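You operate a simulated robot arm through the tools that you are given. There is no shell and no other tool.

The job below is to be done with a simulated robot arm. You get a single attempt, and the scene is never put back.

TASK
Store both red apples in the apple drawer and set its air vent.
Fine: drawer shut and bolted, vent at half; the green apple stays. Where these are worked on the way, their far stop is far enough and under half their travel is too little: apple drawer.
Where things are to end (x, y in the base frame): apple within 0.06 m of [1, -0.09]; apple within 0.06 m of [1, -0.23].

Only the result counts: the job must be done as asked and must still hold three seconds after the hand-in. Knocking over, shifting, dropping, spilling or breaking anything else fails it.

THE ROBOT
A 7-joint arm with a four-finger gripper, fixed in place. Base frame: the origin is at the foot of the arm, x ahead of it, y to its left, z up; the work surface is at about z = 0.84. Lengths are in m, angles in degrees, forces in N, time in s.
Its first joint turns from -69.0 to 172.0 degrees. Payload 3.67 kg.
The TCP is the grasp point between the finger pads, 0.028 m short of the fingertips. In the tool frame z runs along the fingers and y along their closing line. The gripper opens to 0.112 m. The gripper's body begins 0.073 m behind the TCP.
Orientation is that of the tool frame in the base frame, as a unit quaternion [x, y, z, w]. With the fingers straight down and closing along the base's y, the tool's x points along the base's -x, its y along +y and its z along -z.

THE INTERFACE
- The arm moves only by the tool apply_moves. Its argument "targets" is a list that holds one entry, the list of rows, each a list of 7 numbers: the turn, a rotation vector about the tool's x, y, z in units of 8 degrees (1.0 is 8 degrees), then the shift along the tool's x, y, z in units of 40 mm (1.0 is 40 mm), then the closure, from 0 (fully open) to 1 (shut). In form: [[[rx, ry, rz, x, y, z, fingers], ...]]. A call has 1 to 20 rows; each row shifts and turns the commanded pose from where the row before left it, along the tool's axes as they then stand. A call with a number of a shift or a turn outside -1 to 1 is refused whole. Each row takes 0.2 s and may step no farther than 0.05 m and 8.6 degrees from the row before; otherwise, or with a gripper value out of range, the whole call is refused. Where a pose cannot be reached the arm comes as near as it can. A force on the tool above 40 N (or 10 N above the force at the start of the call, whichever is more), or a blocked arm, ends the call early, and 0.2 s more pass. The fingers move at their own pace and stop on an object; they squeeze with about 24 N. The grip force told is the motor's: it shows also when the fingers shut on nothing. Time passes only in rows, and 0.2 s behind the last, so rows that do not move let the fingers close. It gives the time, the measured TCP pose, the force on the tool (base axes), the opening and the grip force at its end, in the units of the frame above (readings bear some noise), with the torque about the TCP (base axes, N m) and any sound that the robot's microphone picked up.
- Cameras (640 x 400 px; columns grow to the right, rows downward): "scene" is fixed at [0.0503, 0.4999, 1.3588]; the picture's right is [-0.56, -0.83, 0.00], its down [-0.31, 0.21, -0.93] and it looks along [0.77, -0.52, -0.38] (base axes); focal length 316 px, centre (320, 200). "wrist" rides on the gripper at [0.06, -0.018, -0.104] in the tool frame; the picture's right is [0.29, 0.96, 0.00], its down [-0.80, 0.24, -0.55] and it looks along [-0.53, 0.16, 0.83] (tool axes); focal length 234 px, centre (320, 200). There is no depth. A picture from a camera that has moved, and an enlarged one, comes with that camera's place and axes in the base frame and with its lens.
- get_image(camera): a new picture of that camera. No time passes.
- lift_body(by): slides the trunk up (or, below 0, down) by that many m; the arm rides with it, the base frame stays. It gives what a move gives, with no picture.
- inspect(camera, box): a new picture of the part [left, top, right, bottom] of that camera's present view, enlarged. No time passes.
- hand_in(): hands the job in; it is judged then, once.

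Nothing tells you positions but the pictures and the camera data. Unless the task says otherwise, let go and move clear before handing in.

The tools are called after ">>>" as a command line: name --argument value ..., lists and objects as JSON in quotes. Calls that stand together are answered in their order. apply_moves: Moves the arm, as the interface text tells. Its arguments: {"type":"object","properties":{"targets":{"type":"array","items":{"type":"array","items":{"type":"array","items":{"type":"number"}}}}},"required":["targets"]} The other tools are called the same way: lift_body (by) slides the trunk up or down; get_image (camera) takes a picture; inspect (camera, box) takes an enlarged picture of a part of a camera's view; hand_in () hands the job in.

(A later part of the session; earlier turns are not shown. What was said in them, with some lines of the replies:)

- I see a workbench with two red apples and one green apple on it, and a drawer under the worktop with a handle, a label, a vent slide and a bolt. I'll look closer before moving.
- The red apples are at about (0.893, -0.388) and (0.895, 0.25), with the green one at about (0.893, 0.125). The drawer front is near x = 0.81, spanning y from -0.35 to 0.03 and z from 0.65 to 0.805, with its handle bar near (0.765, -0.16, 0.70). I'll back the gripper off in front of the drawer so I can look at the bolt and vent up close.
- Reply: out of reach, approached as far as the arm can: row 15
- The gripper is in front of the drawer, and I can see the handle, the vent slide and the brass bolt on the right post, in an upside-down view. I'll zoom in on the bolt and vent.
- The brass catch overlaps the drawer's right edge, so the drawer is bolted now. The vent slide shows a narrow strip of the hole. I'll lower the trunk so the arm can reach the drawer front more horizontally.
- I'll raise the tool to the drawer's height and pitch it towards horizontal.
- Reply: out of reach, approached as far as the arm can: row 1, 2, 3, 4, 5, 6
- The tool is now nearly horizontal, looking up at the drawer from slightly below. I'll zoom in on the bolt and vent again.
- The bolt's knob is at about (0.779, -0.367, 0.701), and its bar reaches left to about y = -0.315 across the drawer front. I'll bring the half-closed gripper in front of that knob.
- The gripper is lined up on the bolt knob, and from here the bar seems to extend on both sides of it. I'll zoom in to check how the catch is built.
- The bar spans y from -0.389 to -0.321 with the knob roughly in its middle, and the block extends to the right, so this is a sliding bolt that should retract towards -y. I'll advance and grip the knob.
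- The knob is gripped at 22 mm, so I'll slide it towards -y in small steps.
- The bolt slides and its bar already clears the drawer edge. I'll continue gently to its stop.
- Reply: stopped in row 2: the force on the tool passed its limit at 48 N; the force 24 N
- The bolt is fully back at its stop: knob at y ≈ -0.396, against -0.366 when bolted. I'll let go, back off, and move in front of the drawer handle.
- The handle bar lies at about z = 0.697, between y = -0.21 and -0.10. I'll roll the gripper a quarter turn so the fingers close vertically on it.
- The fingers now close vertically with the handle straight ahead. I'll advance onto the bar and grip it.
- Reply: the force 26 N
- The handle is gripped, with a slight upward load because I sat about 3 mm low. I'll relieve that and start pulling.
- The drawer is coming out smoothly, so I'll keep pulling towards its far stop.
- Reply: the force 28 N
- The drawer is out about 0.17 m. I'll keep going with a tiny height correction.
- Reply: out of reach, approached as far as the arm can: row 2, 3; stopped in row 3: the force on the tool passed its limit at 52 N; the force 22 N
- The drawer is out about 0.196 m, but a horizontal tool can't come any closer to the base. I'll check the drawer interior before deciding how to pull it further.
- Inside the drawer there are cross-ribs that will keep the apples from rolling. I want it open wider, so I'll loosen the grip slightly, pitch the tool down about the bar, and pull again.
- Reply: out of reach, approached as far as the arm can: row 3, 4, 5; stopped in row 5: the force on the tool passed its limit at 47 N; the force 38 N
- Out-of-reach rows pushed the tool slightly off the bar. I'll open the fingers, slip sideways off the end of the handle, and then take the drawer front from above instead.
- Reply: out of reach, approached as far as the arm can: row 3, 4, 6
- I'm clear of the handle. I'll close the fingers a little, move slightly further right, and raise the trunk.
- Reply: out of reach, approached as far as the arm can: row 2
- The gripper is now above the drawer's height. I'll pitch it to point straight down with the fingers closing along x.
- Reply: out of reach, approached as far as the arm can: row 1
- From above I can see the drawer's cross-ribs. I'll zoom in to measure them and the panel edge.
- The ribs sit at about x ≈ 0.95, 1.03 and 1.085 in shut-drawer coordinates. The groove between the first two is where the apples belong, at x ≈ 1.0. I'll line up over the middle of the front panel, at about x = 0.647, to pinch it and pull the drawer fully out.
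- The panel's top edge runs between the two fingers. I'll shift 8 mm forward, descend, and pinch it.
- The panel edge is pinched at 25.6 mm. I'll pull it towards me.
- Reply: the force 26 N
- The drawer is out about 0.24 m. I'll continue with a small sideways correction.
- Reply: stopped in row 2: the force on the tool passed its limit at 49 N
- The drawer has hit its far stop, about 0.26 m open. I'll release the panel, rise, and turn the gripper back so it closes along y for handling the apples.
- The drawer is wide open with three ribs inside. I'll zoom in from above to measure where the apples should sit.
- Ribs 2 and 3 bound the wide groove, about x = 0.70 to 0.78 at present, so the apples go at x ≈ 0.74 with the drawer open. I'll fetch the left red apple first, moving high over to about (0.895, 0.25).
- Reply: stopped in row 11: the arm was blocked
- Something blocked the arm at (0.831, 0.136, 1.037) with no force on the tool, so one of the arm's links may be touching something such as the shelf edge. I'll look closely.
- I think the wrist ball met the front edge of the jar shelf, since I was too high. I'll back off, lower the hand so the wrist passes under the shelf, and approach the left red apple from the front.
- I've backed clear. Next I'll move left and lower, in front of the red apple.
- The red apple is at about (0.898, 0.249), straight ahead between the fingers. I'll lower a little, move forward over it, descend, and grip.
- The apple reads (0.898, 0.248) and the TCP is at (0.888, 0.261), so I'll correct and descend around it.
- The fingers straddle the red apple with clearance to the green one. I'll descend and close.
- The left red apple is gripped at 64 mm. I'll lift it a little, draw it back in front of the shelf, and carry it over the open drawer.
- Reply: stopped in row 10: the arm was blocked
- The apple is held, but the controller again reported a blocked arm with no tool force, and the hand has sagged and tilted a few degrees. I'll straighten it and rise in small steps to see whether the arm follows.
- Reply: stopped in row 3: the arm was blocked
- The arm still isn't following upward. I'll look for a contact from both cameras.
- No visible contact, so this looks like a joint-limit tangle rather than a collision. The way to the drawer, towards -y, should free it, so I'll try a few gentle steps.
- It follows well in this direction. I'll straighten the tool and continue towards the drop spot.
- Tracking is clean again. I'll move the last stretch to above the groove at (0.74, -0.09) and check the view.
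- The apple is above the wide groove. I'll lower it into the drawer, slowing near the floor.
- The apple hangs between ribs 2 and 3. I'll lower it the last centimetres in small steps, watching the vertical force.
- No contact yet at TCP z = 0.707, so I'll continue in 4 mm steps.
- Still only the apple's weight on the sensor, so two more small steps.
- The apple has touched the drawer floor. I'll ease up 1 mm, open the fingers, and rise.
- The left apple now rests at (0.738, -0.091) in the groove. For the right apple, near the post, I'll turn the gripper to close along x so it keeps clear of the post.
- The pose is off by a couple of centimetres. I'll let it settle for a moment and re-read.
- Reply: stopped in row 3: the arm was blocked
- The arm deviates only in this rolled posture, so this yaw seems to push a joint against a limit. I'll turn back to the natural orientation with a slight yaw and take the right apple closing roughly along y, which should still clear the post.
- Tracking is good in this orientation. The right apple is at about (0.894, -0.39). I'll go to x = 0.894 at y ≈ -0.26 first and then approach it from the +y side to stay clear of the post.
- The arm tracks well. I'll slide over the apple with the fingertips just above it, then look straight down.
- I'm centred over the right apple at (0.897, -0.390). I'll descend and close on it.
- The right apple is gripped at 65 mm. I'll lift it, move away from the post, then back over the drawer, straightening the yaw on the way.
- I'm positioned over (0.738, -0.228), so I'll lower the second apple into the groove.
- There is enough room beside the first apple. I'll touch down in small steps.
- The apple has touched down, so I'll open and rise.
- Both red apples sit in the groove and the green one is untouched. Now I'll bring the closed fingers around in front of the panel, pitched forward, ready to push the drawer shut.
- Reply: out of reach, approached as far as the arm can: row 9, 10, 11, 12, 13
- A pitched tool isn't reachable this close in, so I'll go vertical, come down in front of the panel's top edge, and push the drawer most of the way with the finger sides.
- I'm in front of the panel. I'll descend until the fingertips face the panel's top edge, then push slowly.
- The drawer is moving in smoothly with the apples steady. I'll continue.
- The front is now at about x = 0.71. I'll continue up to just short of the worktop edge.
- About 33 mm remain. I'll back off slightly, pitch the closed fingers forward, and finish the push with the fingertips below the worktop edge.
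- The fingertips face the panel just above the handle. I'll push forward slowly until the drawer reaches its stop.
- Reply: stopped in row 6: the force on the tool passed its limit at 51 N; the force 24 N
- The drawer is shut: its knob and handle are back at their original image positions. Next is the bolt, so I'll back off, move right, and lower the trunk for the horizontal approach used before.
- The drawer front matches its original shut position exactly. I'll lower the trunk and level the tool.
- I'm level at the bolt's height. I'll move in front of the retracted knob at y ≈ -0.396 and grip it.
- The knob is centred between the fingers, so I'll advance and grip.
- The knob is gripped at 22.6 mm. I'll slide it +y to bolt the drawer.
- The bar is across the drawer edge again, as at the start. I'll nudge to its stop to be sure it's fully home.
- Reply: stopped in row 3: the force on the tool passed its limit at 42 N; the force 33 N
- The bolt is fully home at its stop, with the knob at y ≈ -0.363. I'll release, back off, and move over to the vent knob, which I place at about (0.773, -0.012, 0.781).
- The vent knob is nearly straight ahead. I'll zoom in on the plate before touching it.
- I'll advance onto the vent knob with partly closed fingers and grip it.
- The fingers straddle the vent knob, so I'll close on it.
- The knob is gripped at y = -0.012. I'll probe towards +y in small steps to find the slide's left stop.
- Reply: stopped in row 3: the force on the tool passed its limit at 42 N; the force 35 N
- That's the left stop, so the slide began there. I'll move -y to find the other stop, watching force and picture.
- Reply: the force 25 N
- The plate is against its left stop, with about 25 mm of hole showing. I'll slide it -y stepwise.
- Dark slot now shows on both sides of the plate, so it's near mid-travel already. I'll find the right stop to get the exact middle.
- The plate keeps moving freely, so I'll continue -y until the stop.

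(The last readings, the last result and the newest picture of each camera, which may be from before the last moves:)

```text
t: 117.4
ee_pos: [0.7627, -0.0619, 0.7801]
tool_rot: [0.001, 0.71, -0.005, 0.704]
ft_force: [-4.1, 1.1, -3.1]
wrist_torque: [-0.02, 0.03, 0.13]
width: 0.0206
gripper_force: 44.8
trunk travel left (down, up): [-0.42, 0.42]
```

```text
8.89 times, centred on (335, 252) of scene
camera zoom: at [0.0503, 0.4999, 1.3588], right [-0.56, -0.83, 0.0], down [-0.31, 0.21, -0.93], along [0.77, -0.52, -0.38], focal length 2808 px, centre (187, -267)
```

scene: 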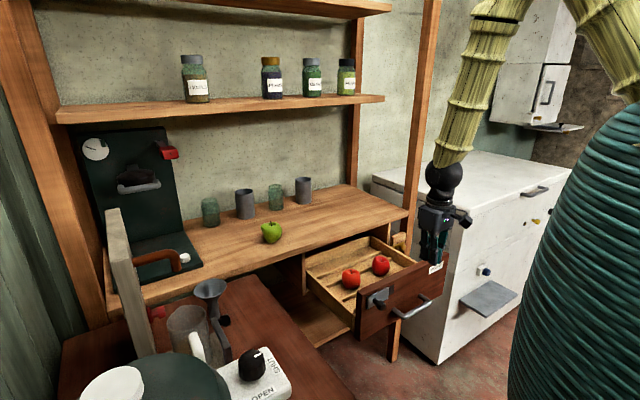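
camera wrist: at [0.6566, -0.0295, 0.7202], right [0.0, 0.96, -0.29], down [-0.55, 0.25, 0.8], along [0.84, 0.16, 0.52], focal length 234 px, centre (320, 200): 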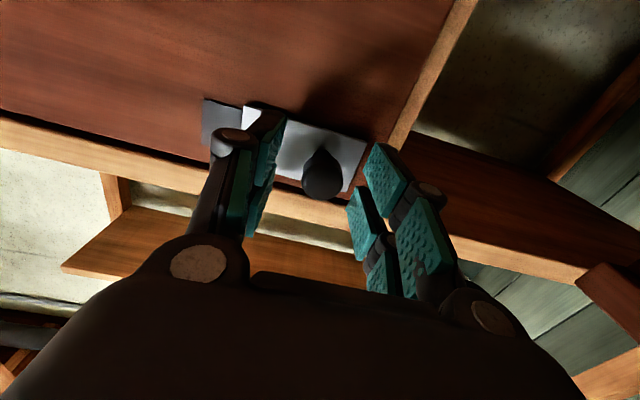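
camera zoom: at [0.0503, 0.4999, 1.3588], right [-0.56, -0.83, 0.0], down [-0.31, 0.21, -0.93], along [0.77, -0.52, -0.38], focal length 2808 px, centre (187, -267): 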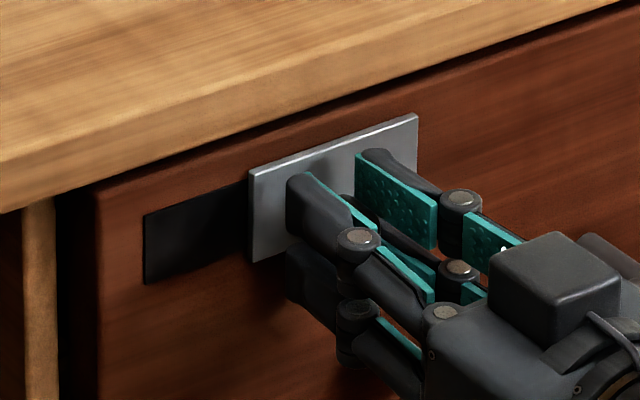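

>>> apply_moves --targets '[[[0, 0, 0, 0, -0.12, 0, 0.9], [0, 0, 0, 0, -0.12, 0, 0.9], [0, 0, 0, 0, -0.12, 0, 0.9], [0, 0, 0, 0, 0, 0, 0.9]]]'

>>> inspect --camera "scene" --box '[305, 230, 365, 275]'

```text
t: 118.4
ee_pos: [0.7615, -0.0713, 0.7807]
tool_rot: [-0.003, 0.71, -0.002, 0.704]
ft_force: [0.1, 39.3, -12.4]
wrist_torque: [0.0, 0.18, 1.43]
width: 0.0206
gripper_force: 44.7
trunk travel left (down, up): [-0.42, 0.42]
```

```text
8.89 times, centred on (335, 252) of scene
camera zoom: at [0.0503, 0.4999, 1.3588], right [-0.56, -0.83, 0.0], down [-0.31, 0.21, -0.93], along [0.77, -0.52, -0.38], focal length 2808 px, centre (187, -267)
```

zoom: 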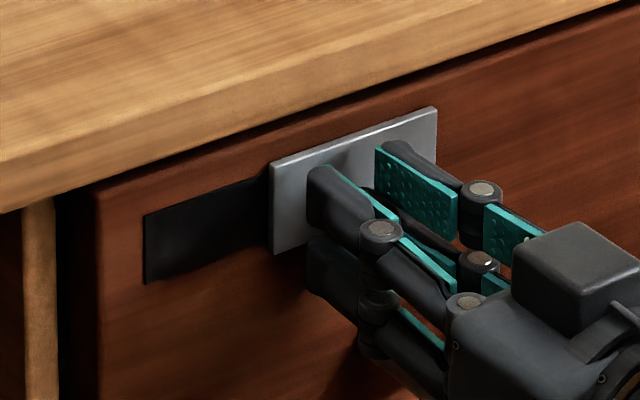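

The right stop is at y ≈ -0.071 under load and the left at -0.009 under load. The travel is about 60 mm, so half is a knob position of y ≈ -0.040, which also agrees with the slot's centre. I'll bring it back to the middle.

>>> apply_moves --targets '[[[0, 0, 0, 0, 0.15, 0, 0.9], [0, 0, 0, 0, 0.2, 0, 0.9], [0, 0, 0, 0, 0.2, 0, 0.9], [0, 0, 0, 0, 0.2, 0, 0.9], [0, 0, 0, 0, 0.12, 0, 0.9], [0, 0, 0, 0, 0, 0, 0.9]]]'

>>> inspect --camera "scene" --box '[305, 230, 365, 275]'

```text
t: 119.8
ee_pos: [0.7614, -0.0402, 0.7808]
tool_rot: [0.0, 0.71, -0.004, 0.705]
ft_force: [-9.7, 0.8, -10.6]
wrist_torque: [0.01, 0.35, 0.18]
width: 0.0205
gripper_force: 45.1
trunk travel left (down, up): [-0.42, 0.42]
```

```text
8.89 times, centred on (335, 252) of scene
camera zoom: at [0.0503, 0.4999, 1.3588], right [-0.56, -0.83, 0.0], down [-0.31, 0.21, -0.93], along [0.77, -0.52, -0.38], focal length 2808 px, centre (187, -267)
```

zoom: 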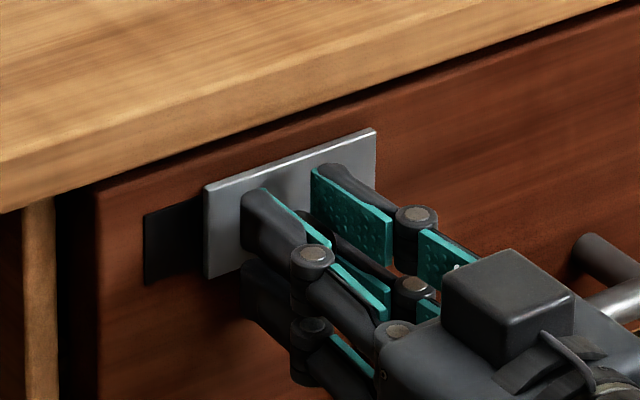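

The plate's edge is midway between its two stop positions, within about half a millimetre. I'll release gently and back straight off.

>>> apply_moves --targets '[[[0, 0, 0, 0, 0, 0, 0.75], [0, 0, 0, 0, 0, 0, 0.6], [0, 0, 0, 0, 0, 0, 0.55], [0, 0, 0, 0, 0, -0.5, 0.55], [0, 0, 0, 0, 0, -0.8, 0.55], [0, 0, 0, 0, 0, -0.8, 0.55], [0, 0, 0, 0, 0, -0.6, 0.55], [0, 0, 0, 0, 0, 0, 0.55]]]'

>>> inspect --camera "scene" --box '[305, 230, 365, 275]'

>>> get_image --camera "wrist"

>>> get_image --camera "scene"

```text
t: 121.6
ee_pos: [0.6535, -0.0409, 0.7808]
tool_rot: [0.001, 0.71, -0.005, 0.705]
ft_force: [-0.6, 0.4, -0.3]
wrist_torque: [-0.01, -0.02, 0.04]
width: 0.0504
gripper_force: 0.0
trunk travel left (down, up): [-0.42, 0.42]
```

```text
8.89 times, centred on (335, 252) of scene
camera zoom: at [0.0503, 0.4999, 1.3588], right [-0.56, -0.83, 0.0], down [-0.31, 0.21, -0.93], along [0.77, -0.52, -0.38], focal length 2808 px, centre (187, -267)
```

zoom: 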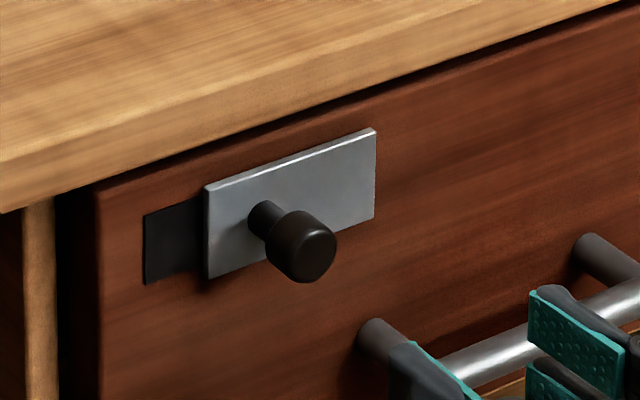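

```text
taken
camera wrist: at [0.5478, -0.0576, 0.7223], right [0.0, 0.96, -0.29], down [-0.55, 0.25, 0.8], along [0.84, 0.16, 0.52], focal length 234 px, centre (320, 200)
```

wrist: 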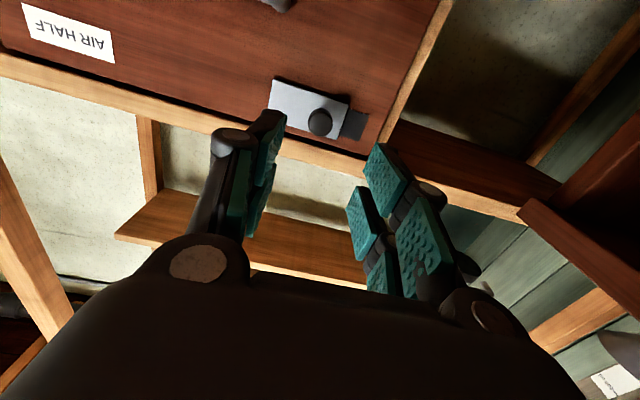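

```text
taken
```

scene: 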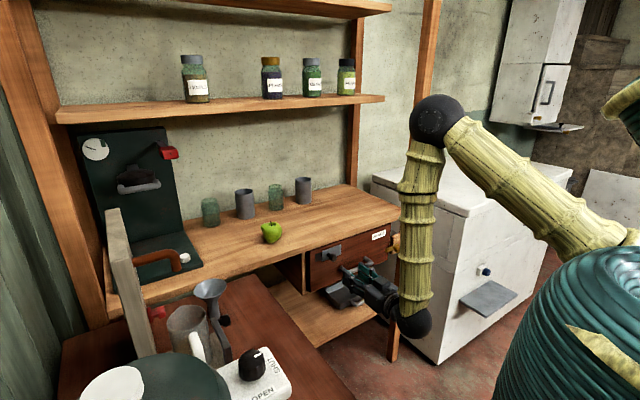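

The vent stayed at half after release. I'll move the arm further clear and check the bolt and drawer one last time.

>>> apply_moves --targets '[[[0, 0, 0, 0, 0.6, -0.4, 0.55], [0, 0, 0, 0, 0.7, 0, 0.55], [0, 0, 0, 0, 0.7, 0, 0.55], [0, 0, 0, 0, 0, 0, 0.55]]]'

>>> inspect --camera "scene" --box '[280, 180, 440, 320]'

>>> get_image --camera "wrist"

```text
t: 122.6
ee_pos: [0.6374, 0.0414, 0.7802]
tool_rot: [0.0, 0.71, -0.006, 0.704]
ft_force: [-0.2, -0.1, 0.7]
wrist_torque: [-0.02, 0.01, -0.02]
width: 0.0505
gripper_force: 0.0
trunk travel left (down, up): [-0.42, 0.42]
```

```text
2.86 times, centred on (360, 250) of scene
camera zoom: at [0.0503, 0.4999, 1.3588], right [-0.56, -0.83, 0.0], down [-0.31, 0.21, -0.93], along [0.77, -0.52, -0.38], focal length 902 px, centre (206, 57)
```

zoom: 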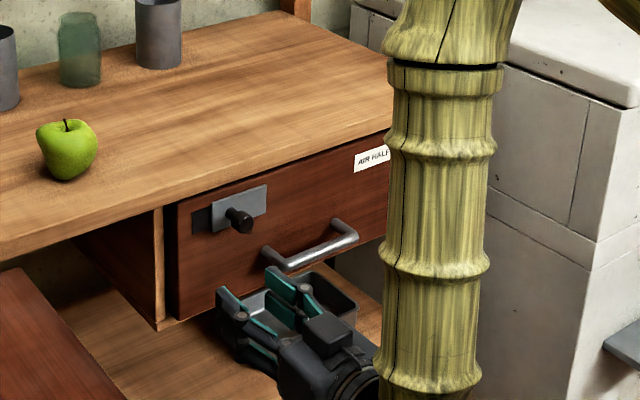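

```text
taken
camera wrist: at [0.5328, 0.0234, 0.7219], right [0.01, 0.96, -0.29], down [-0.55, 0.25, 0.8], along [0.84, 0.16, 0.52], focal length 234 px, centre (320, 200)
```

wrist: 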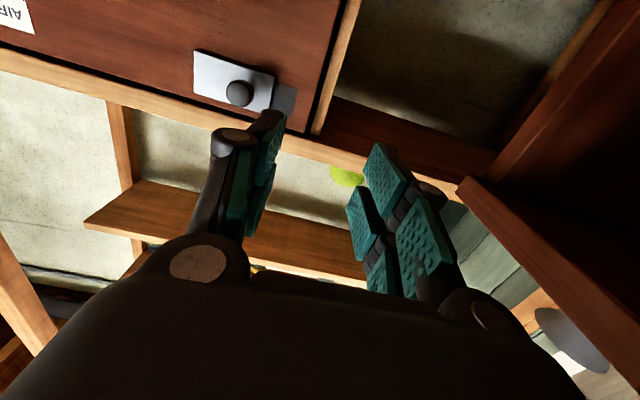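

The forearm hides the bolt from here. I'll move right in free space so the wrist camera can see it.

>>> apply_moves --targets '[[[0, 0, 0, 0.2, -0.7, 0, 0.55], [0, 0, 0, 0.3, -0.85, 0, 0.55], [0, 0, 0, 0.3, -0.85, 0, 0.55], [0, 0, 0, 0.3, -0.85, 0, 0.55], [0, 0, 0, 0.3, -0.85, 0, 0.55], [0, 0, 0, 0.2, -0.85, 0, 0.55], [0, 0, 0, 0, -0.85, 0, 0.55], [0, 0, 0, 0, 0, 0, 0.55]]]'

>>> get_image --camera "wrist"

>>> inspect --camera "scene" --box '[280, 180, 440, 320]'

```text
t: 124.4
ee_pos: [0.6369, -0.192, 0.7178]
tool_rot: [0.0, 0.71, -0.004, 0.705]
ft_force: [0.4, 0.3, 0.5]
wrist_torque: [-0.01, -0.01, 0.0]
width: 0.0501
gripper_force: 0.0
trunk travel left (down, up): [-0.42, 0.42]
```

```text
taken
camera wrist: at [0.5314, -0.2097, 0.6596], right [0.0, 0.96, -0.29], down [-0.55, 0.25, 0.8], along [0.84, 0.16, 0.52], focal length 234 px, centre (320, 200)
```

wrist: 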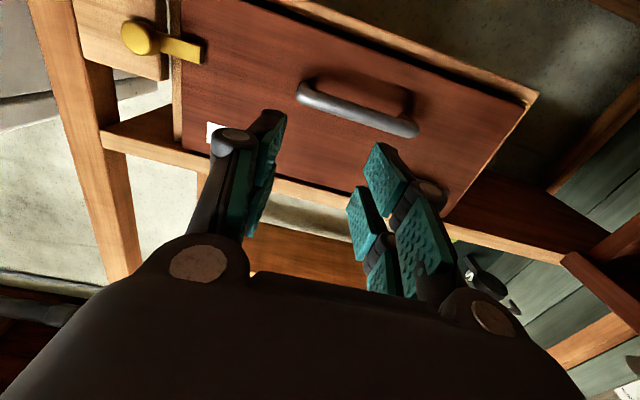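

```text
2.86 times, centred on (360, 250) of scene
camera zoom: at [0.0503, 0.4999, 1.3588], right [-0.56, -0.83, 0.0], down [-0.31, 0.21, -0.93], along [0.77, -0.52, -0.38], focal length 902 px, centre (206, 57)
```

zoom: 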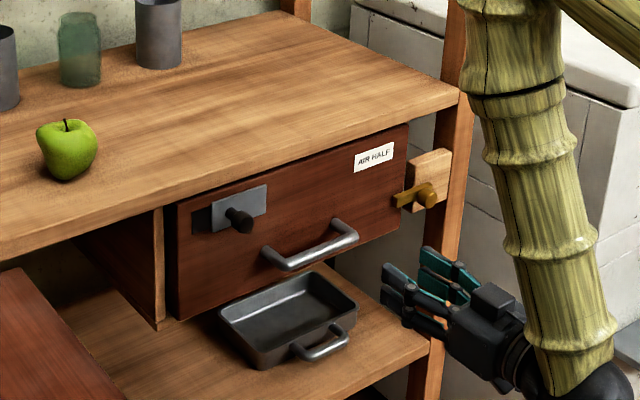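

The drawer is shut, the bolt bar lies across its edge, the vent plate is at half, and the green apple hasn't moved. The gripper is empty and clear, so I'm handing in.

>>> hand_in

```text
The job is handed in.
```

I handed the job in with both red apples in the drawer, the drawer shut and bolted, and the vent at half. No result has come back yet.

- **Apples:** I last saw them at (0.738, -0.09) and (0.739, -0.23) with the drawer open. That works out to x ≈ 0.99–1.00 once shut, close to your targets. I couldn't see inside after closing, but they sit in a groove between two ribs and were steady while I pushed the drawer in.
- **Drawer:** I pulled it to its far stop, about 0.26 m, then pushed it back until it stopped. Its front lines up with where it started.
- **Bolt:** It is slid fully home, with the bar across the drawer edge as at the start.
- **Vent:** I found both ends of the slide, about 60 mm apart, and set it midway, within roughly 1 mm. I took "half" to mean the middle of the slide's travel.
- **Green apple and the rest:** The green apple is where it was, and I saw nothing else knocked or shifted. The arm reported being blocked three times, with no force on the gripper. The first time I think the wrist touched the front edge of the jar shelf; the jars look undisturbed.
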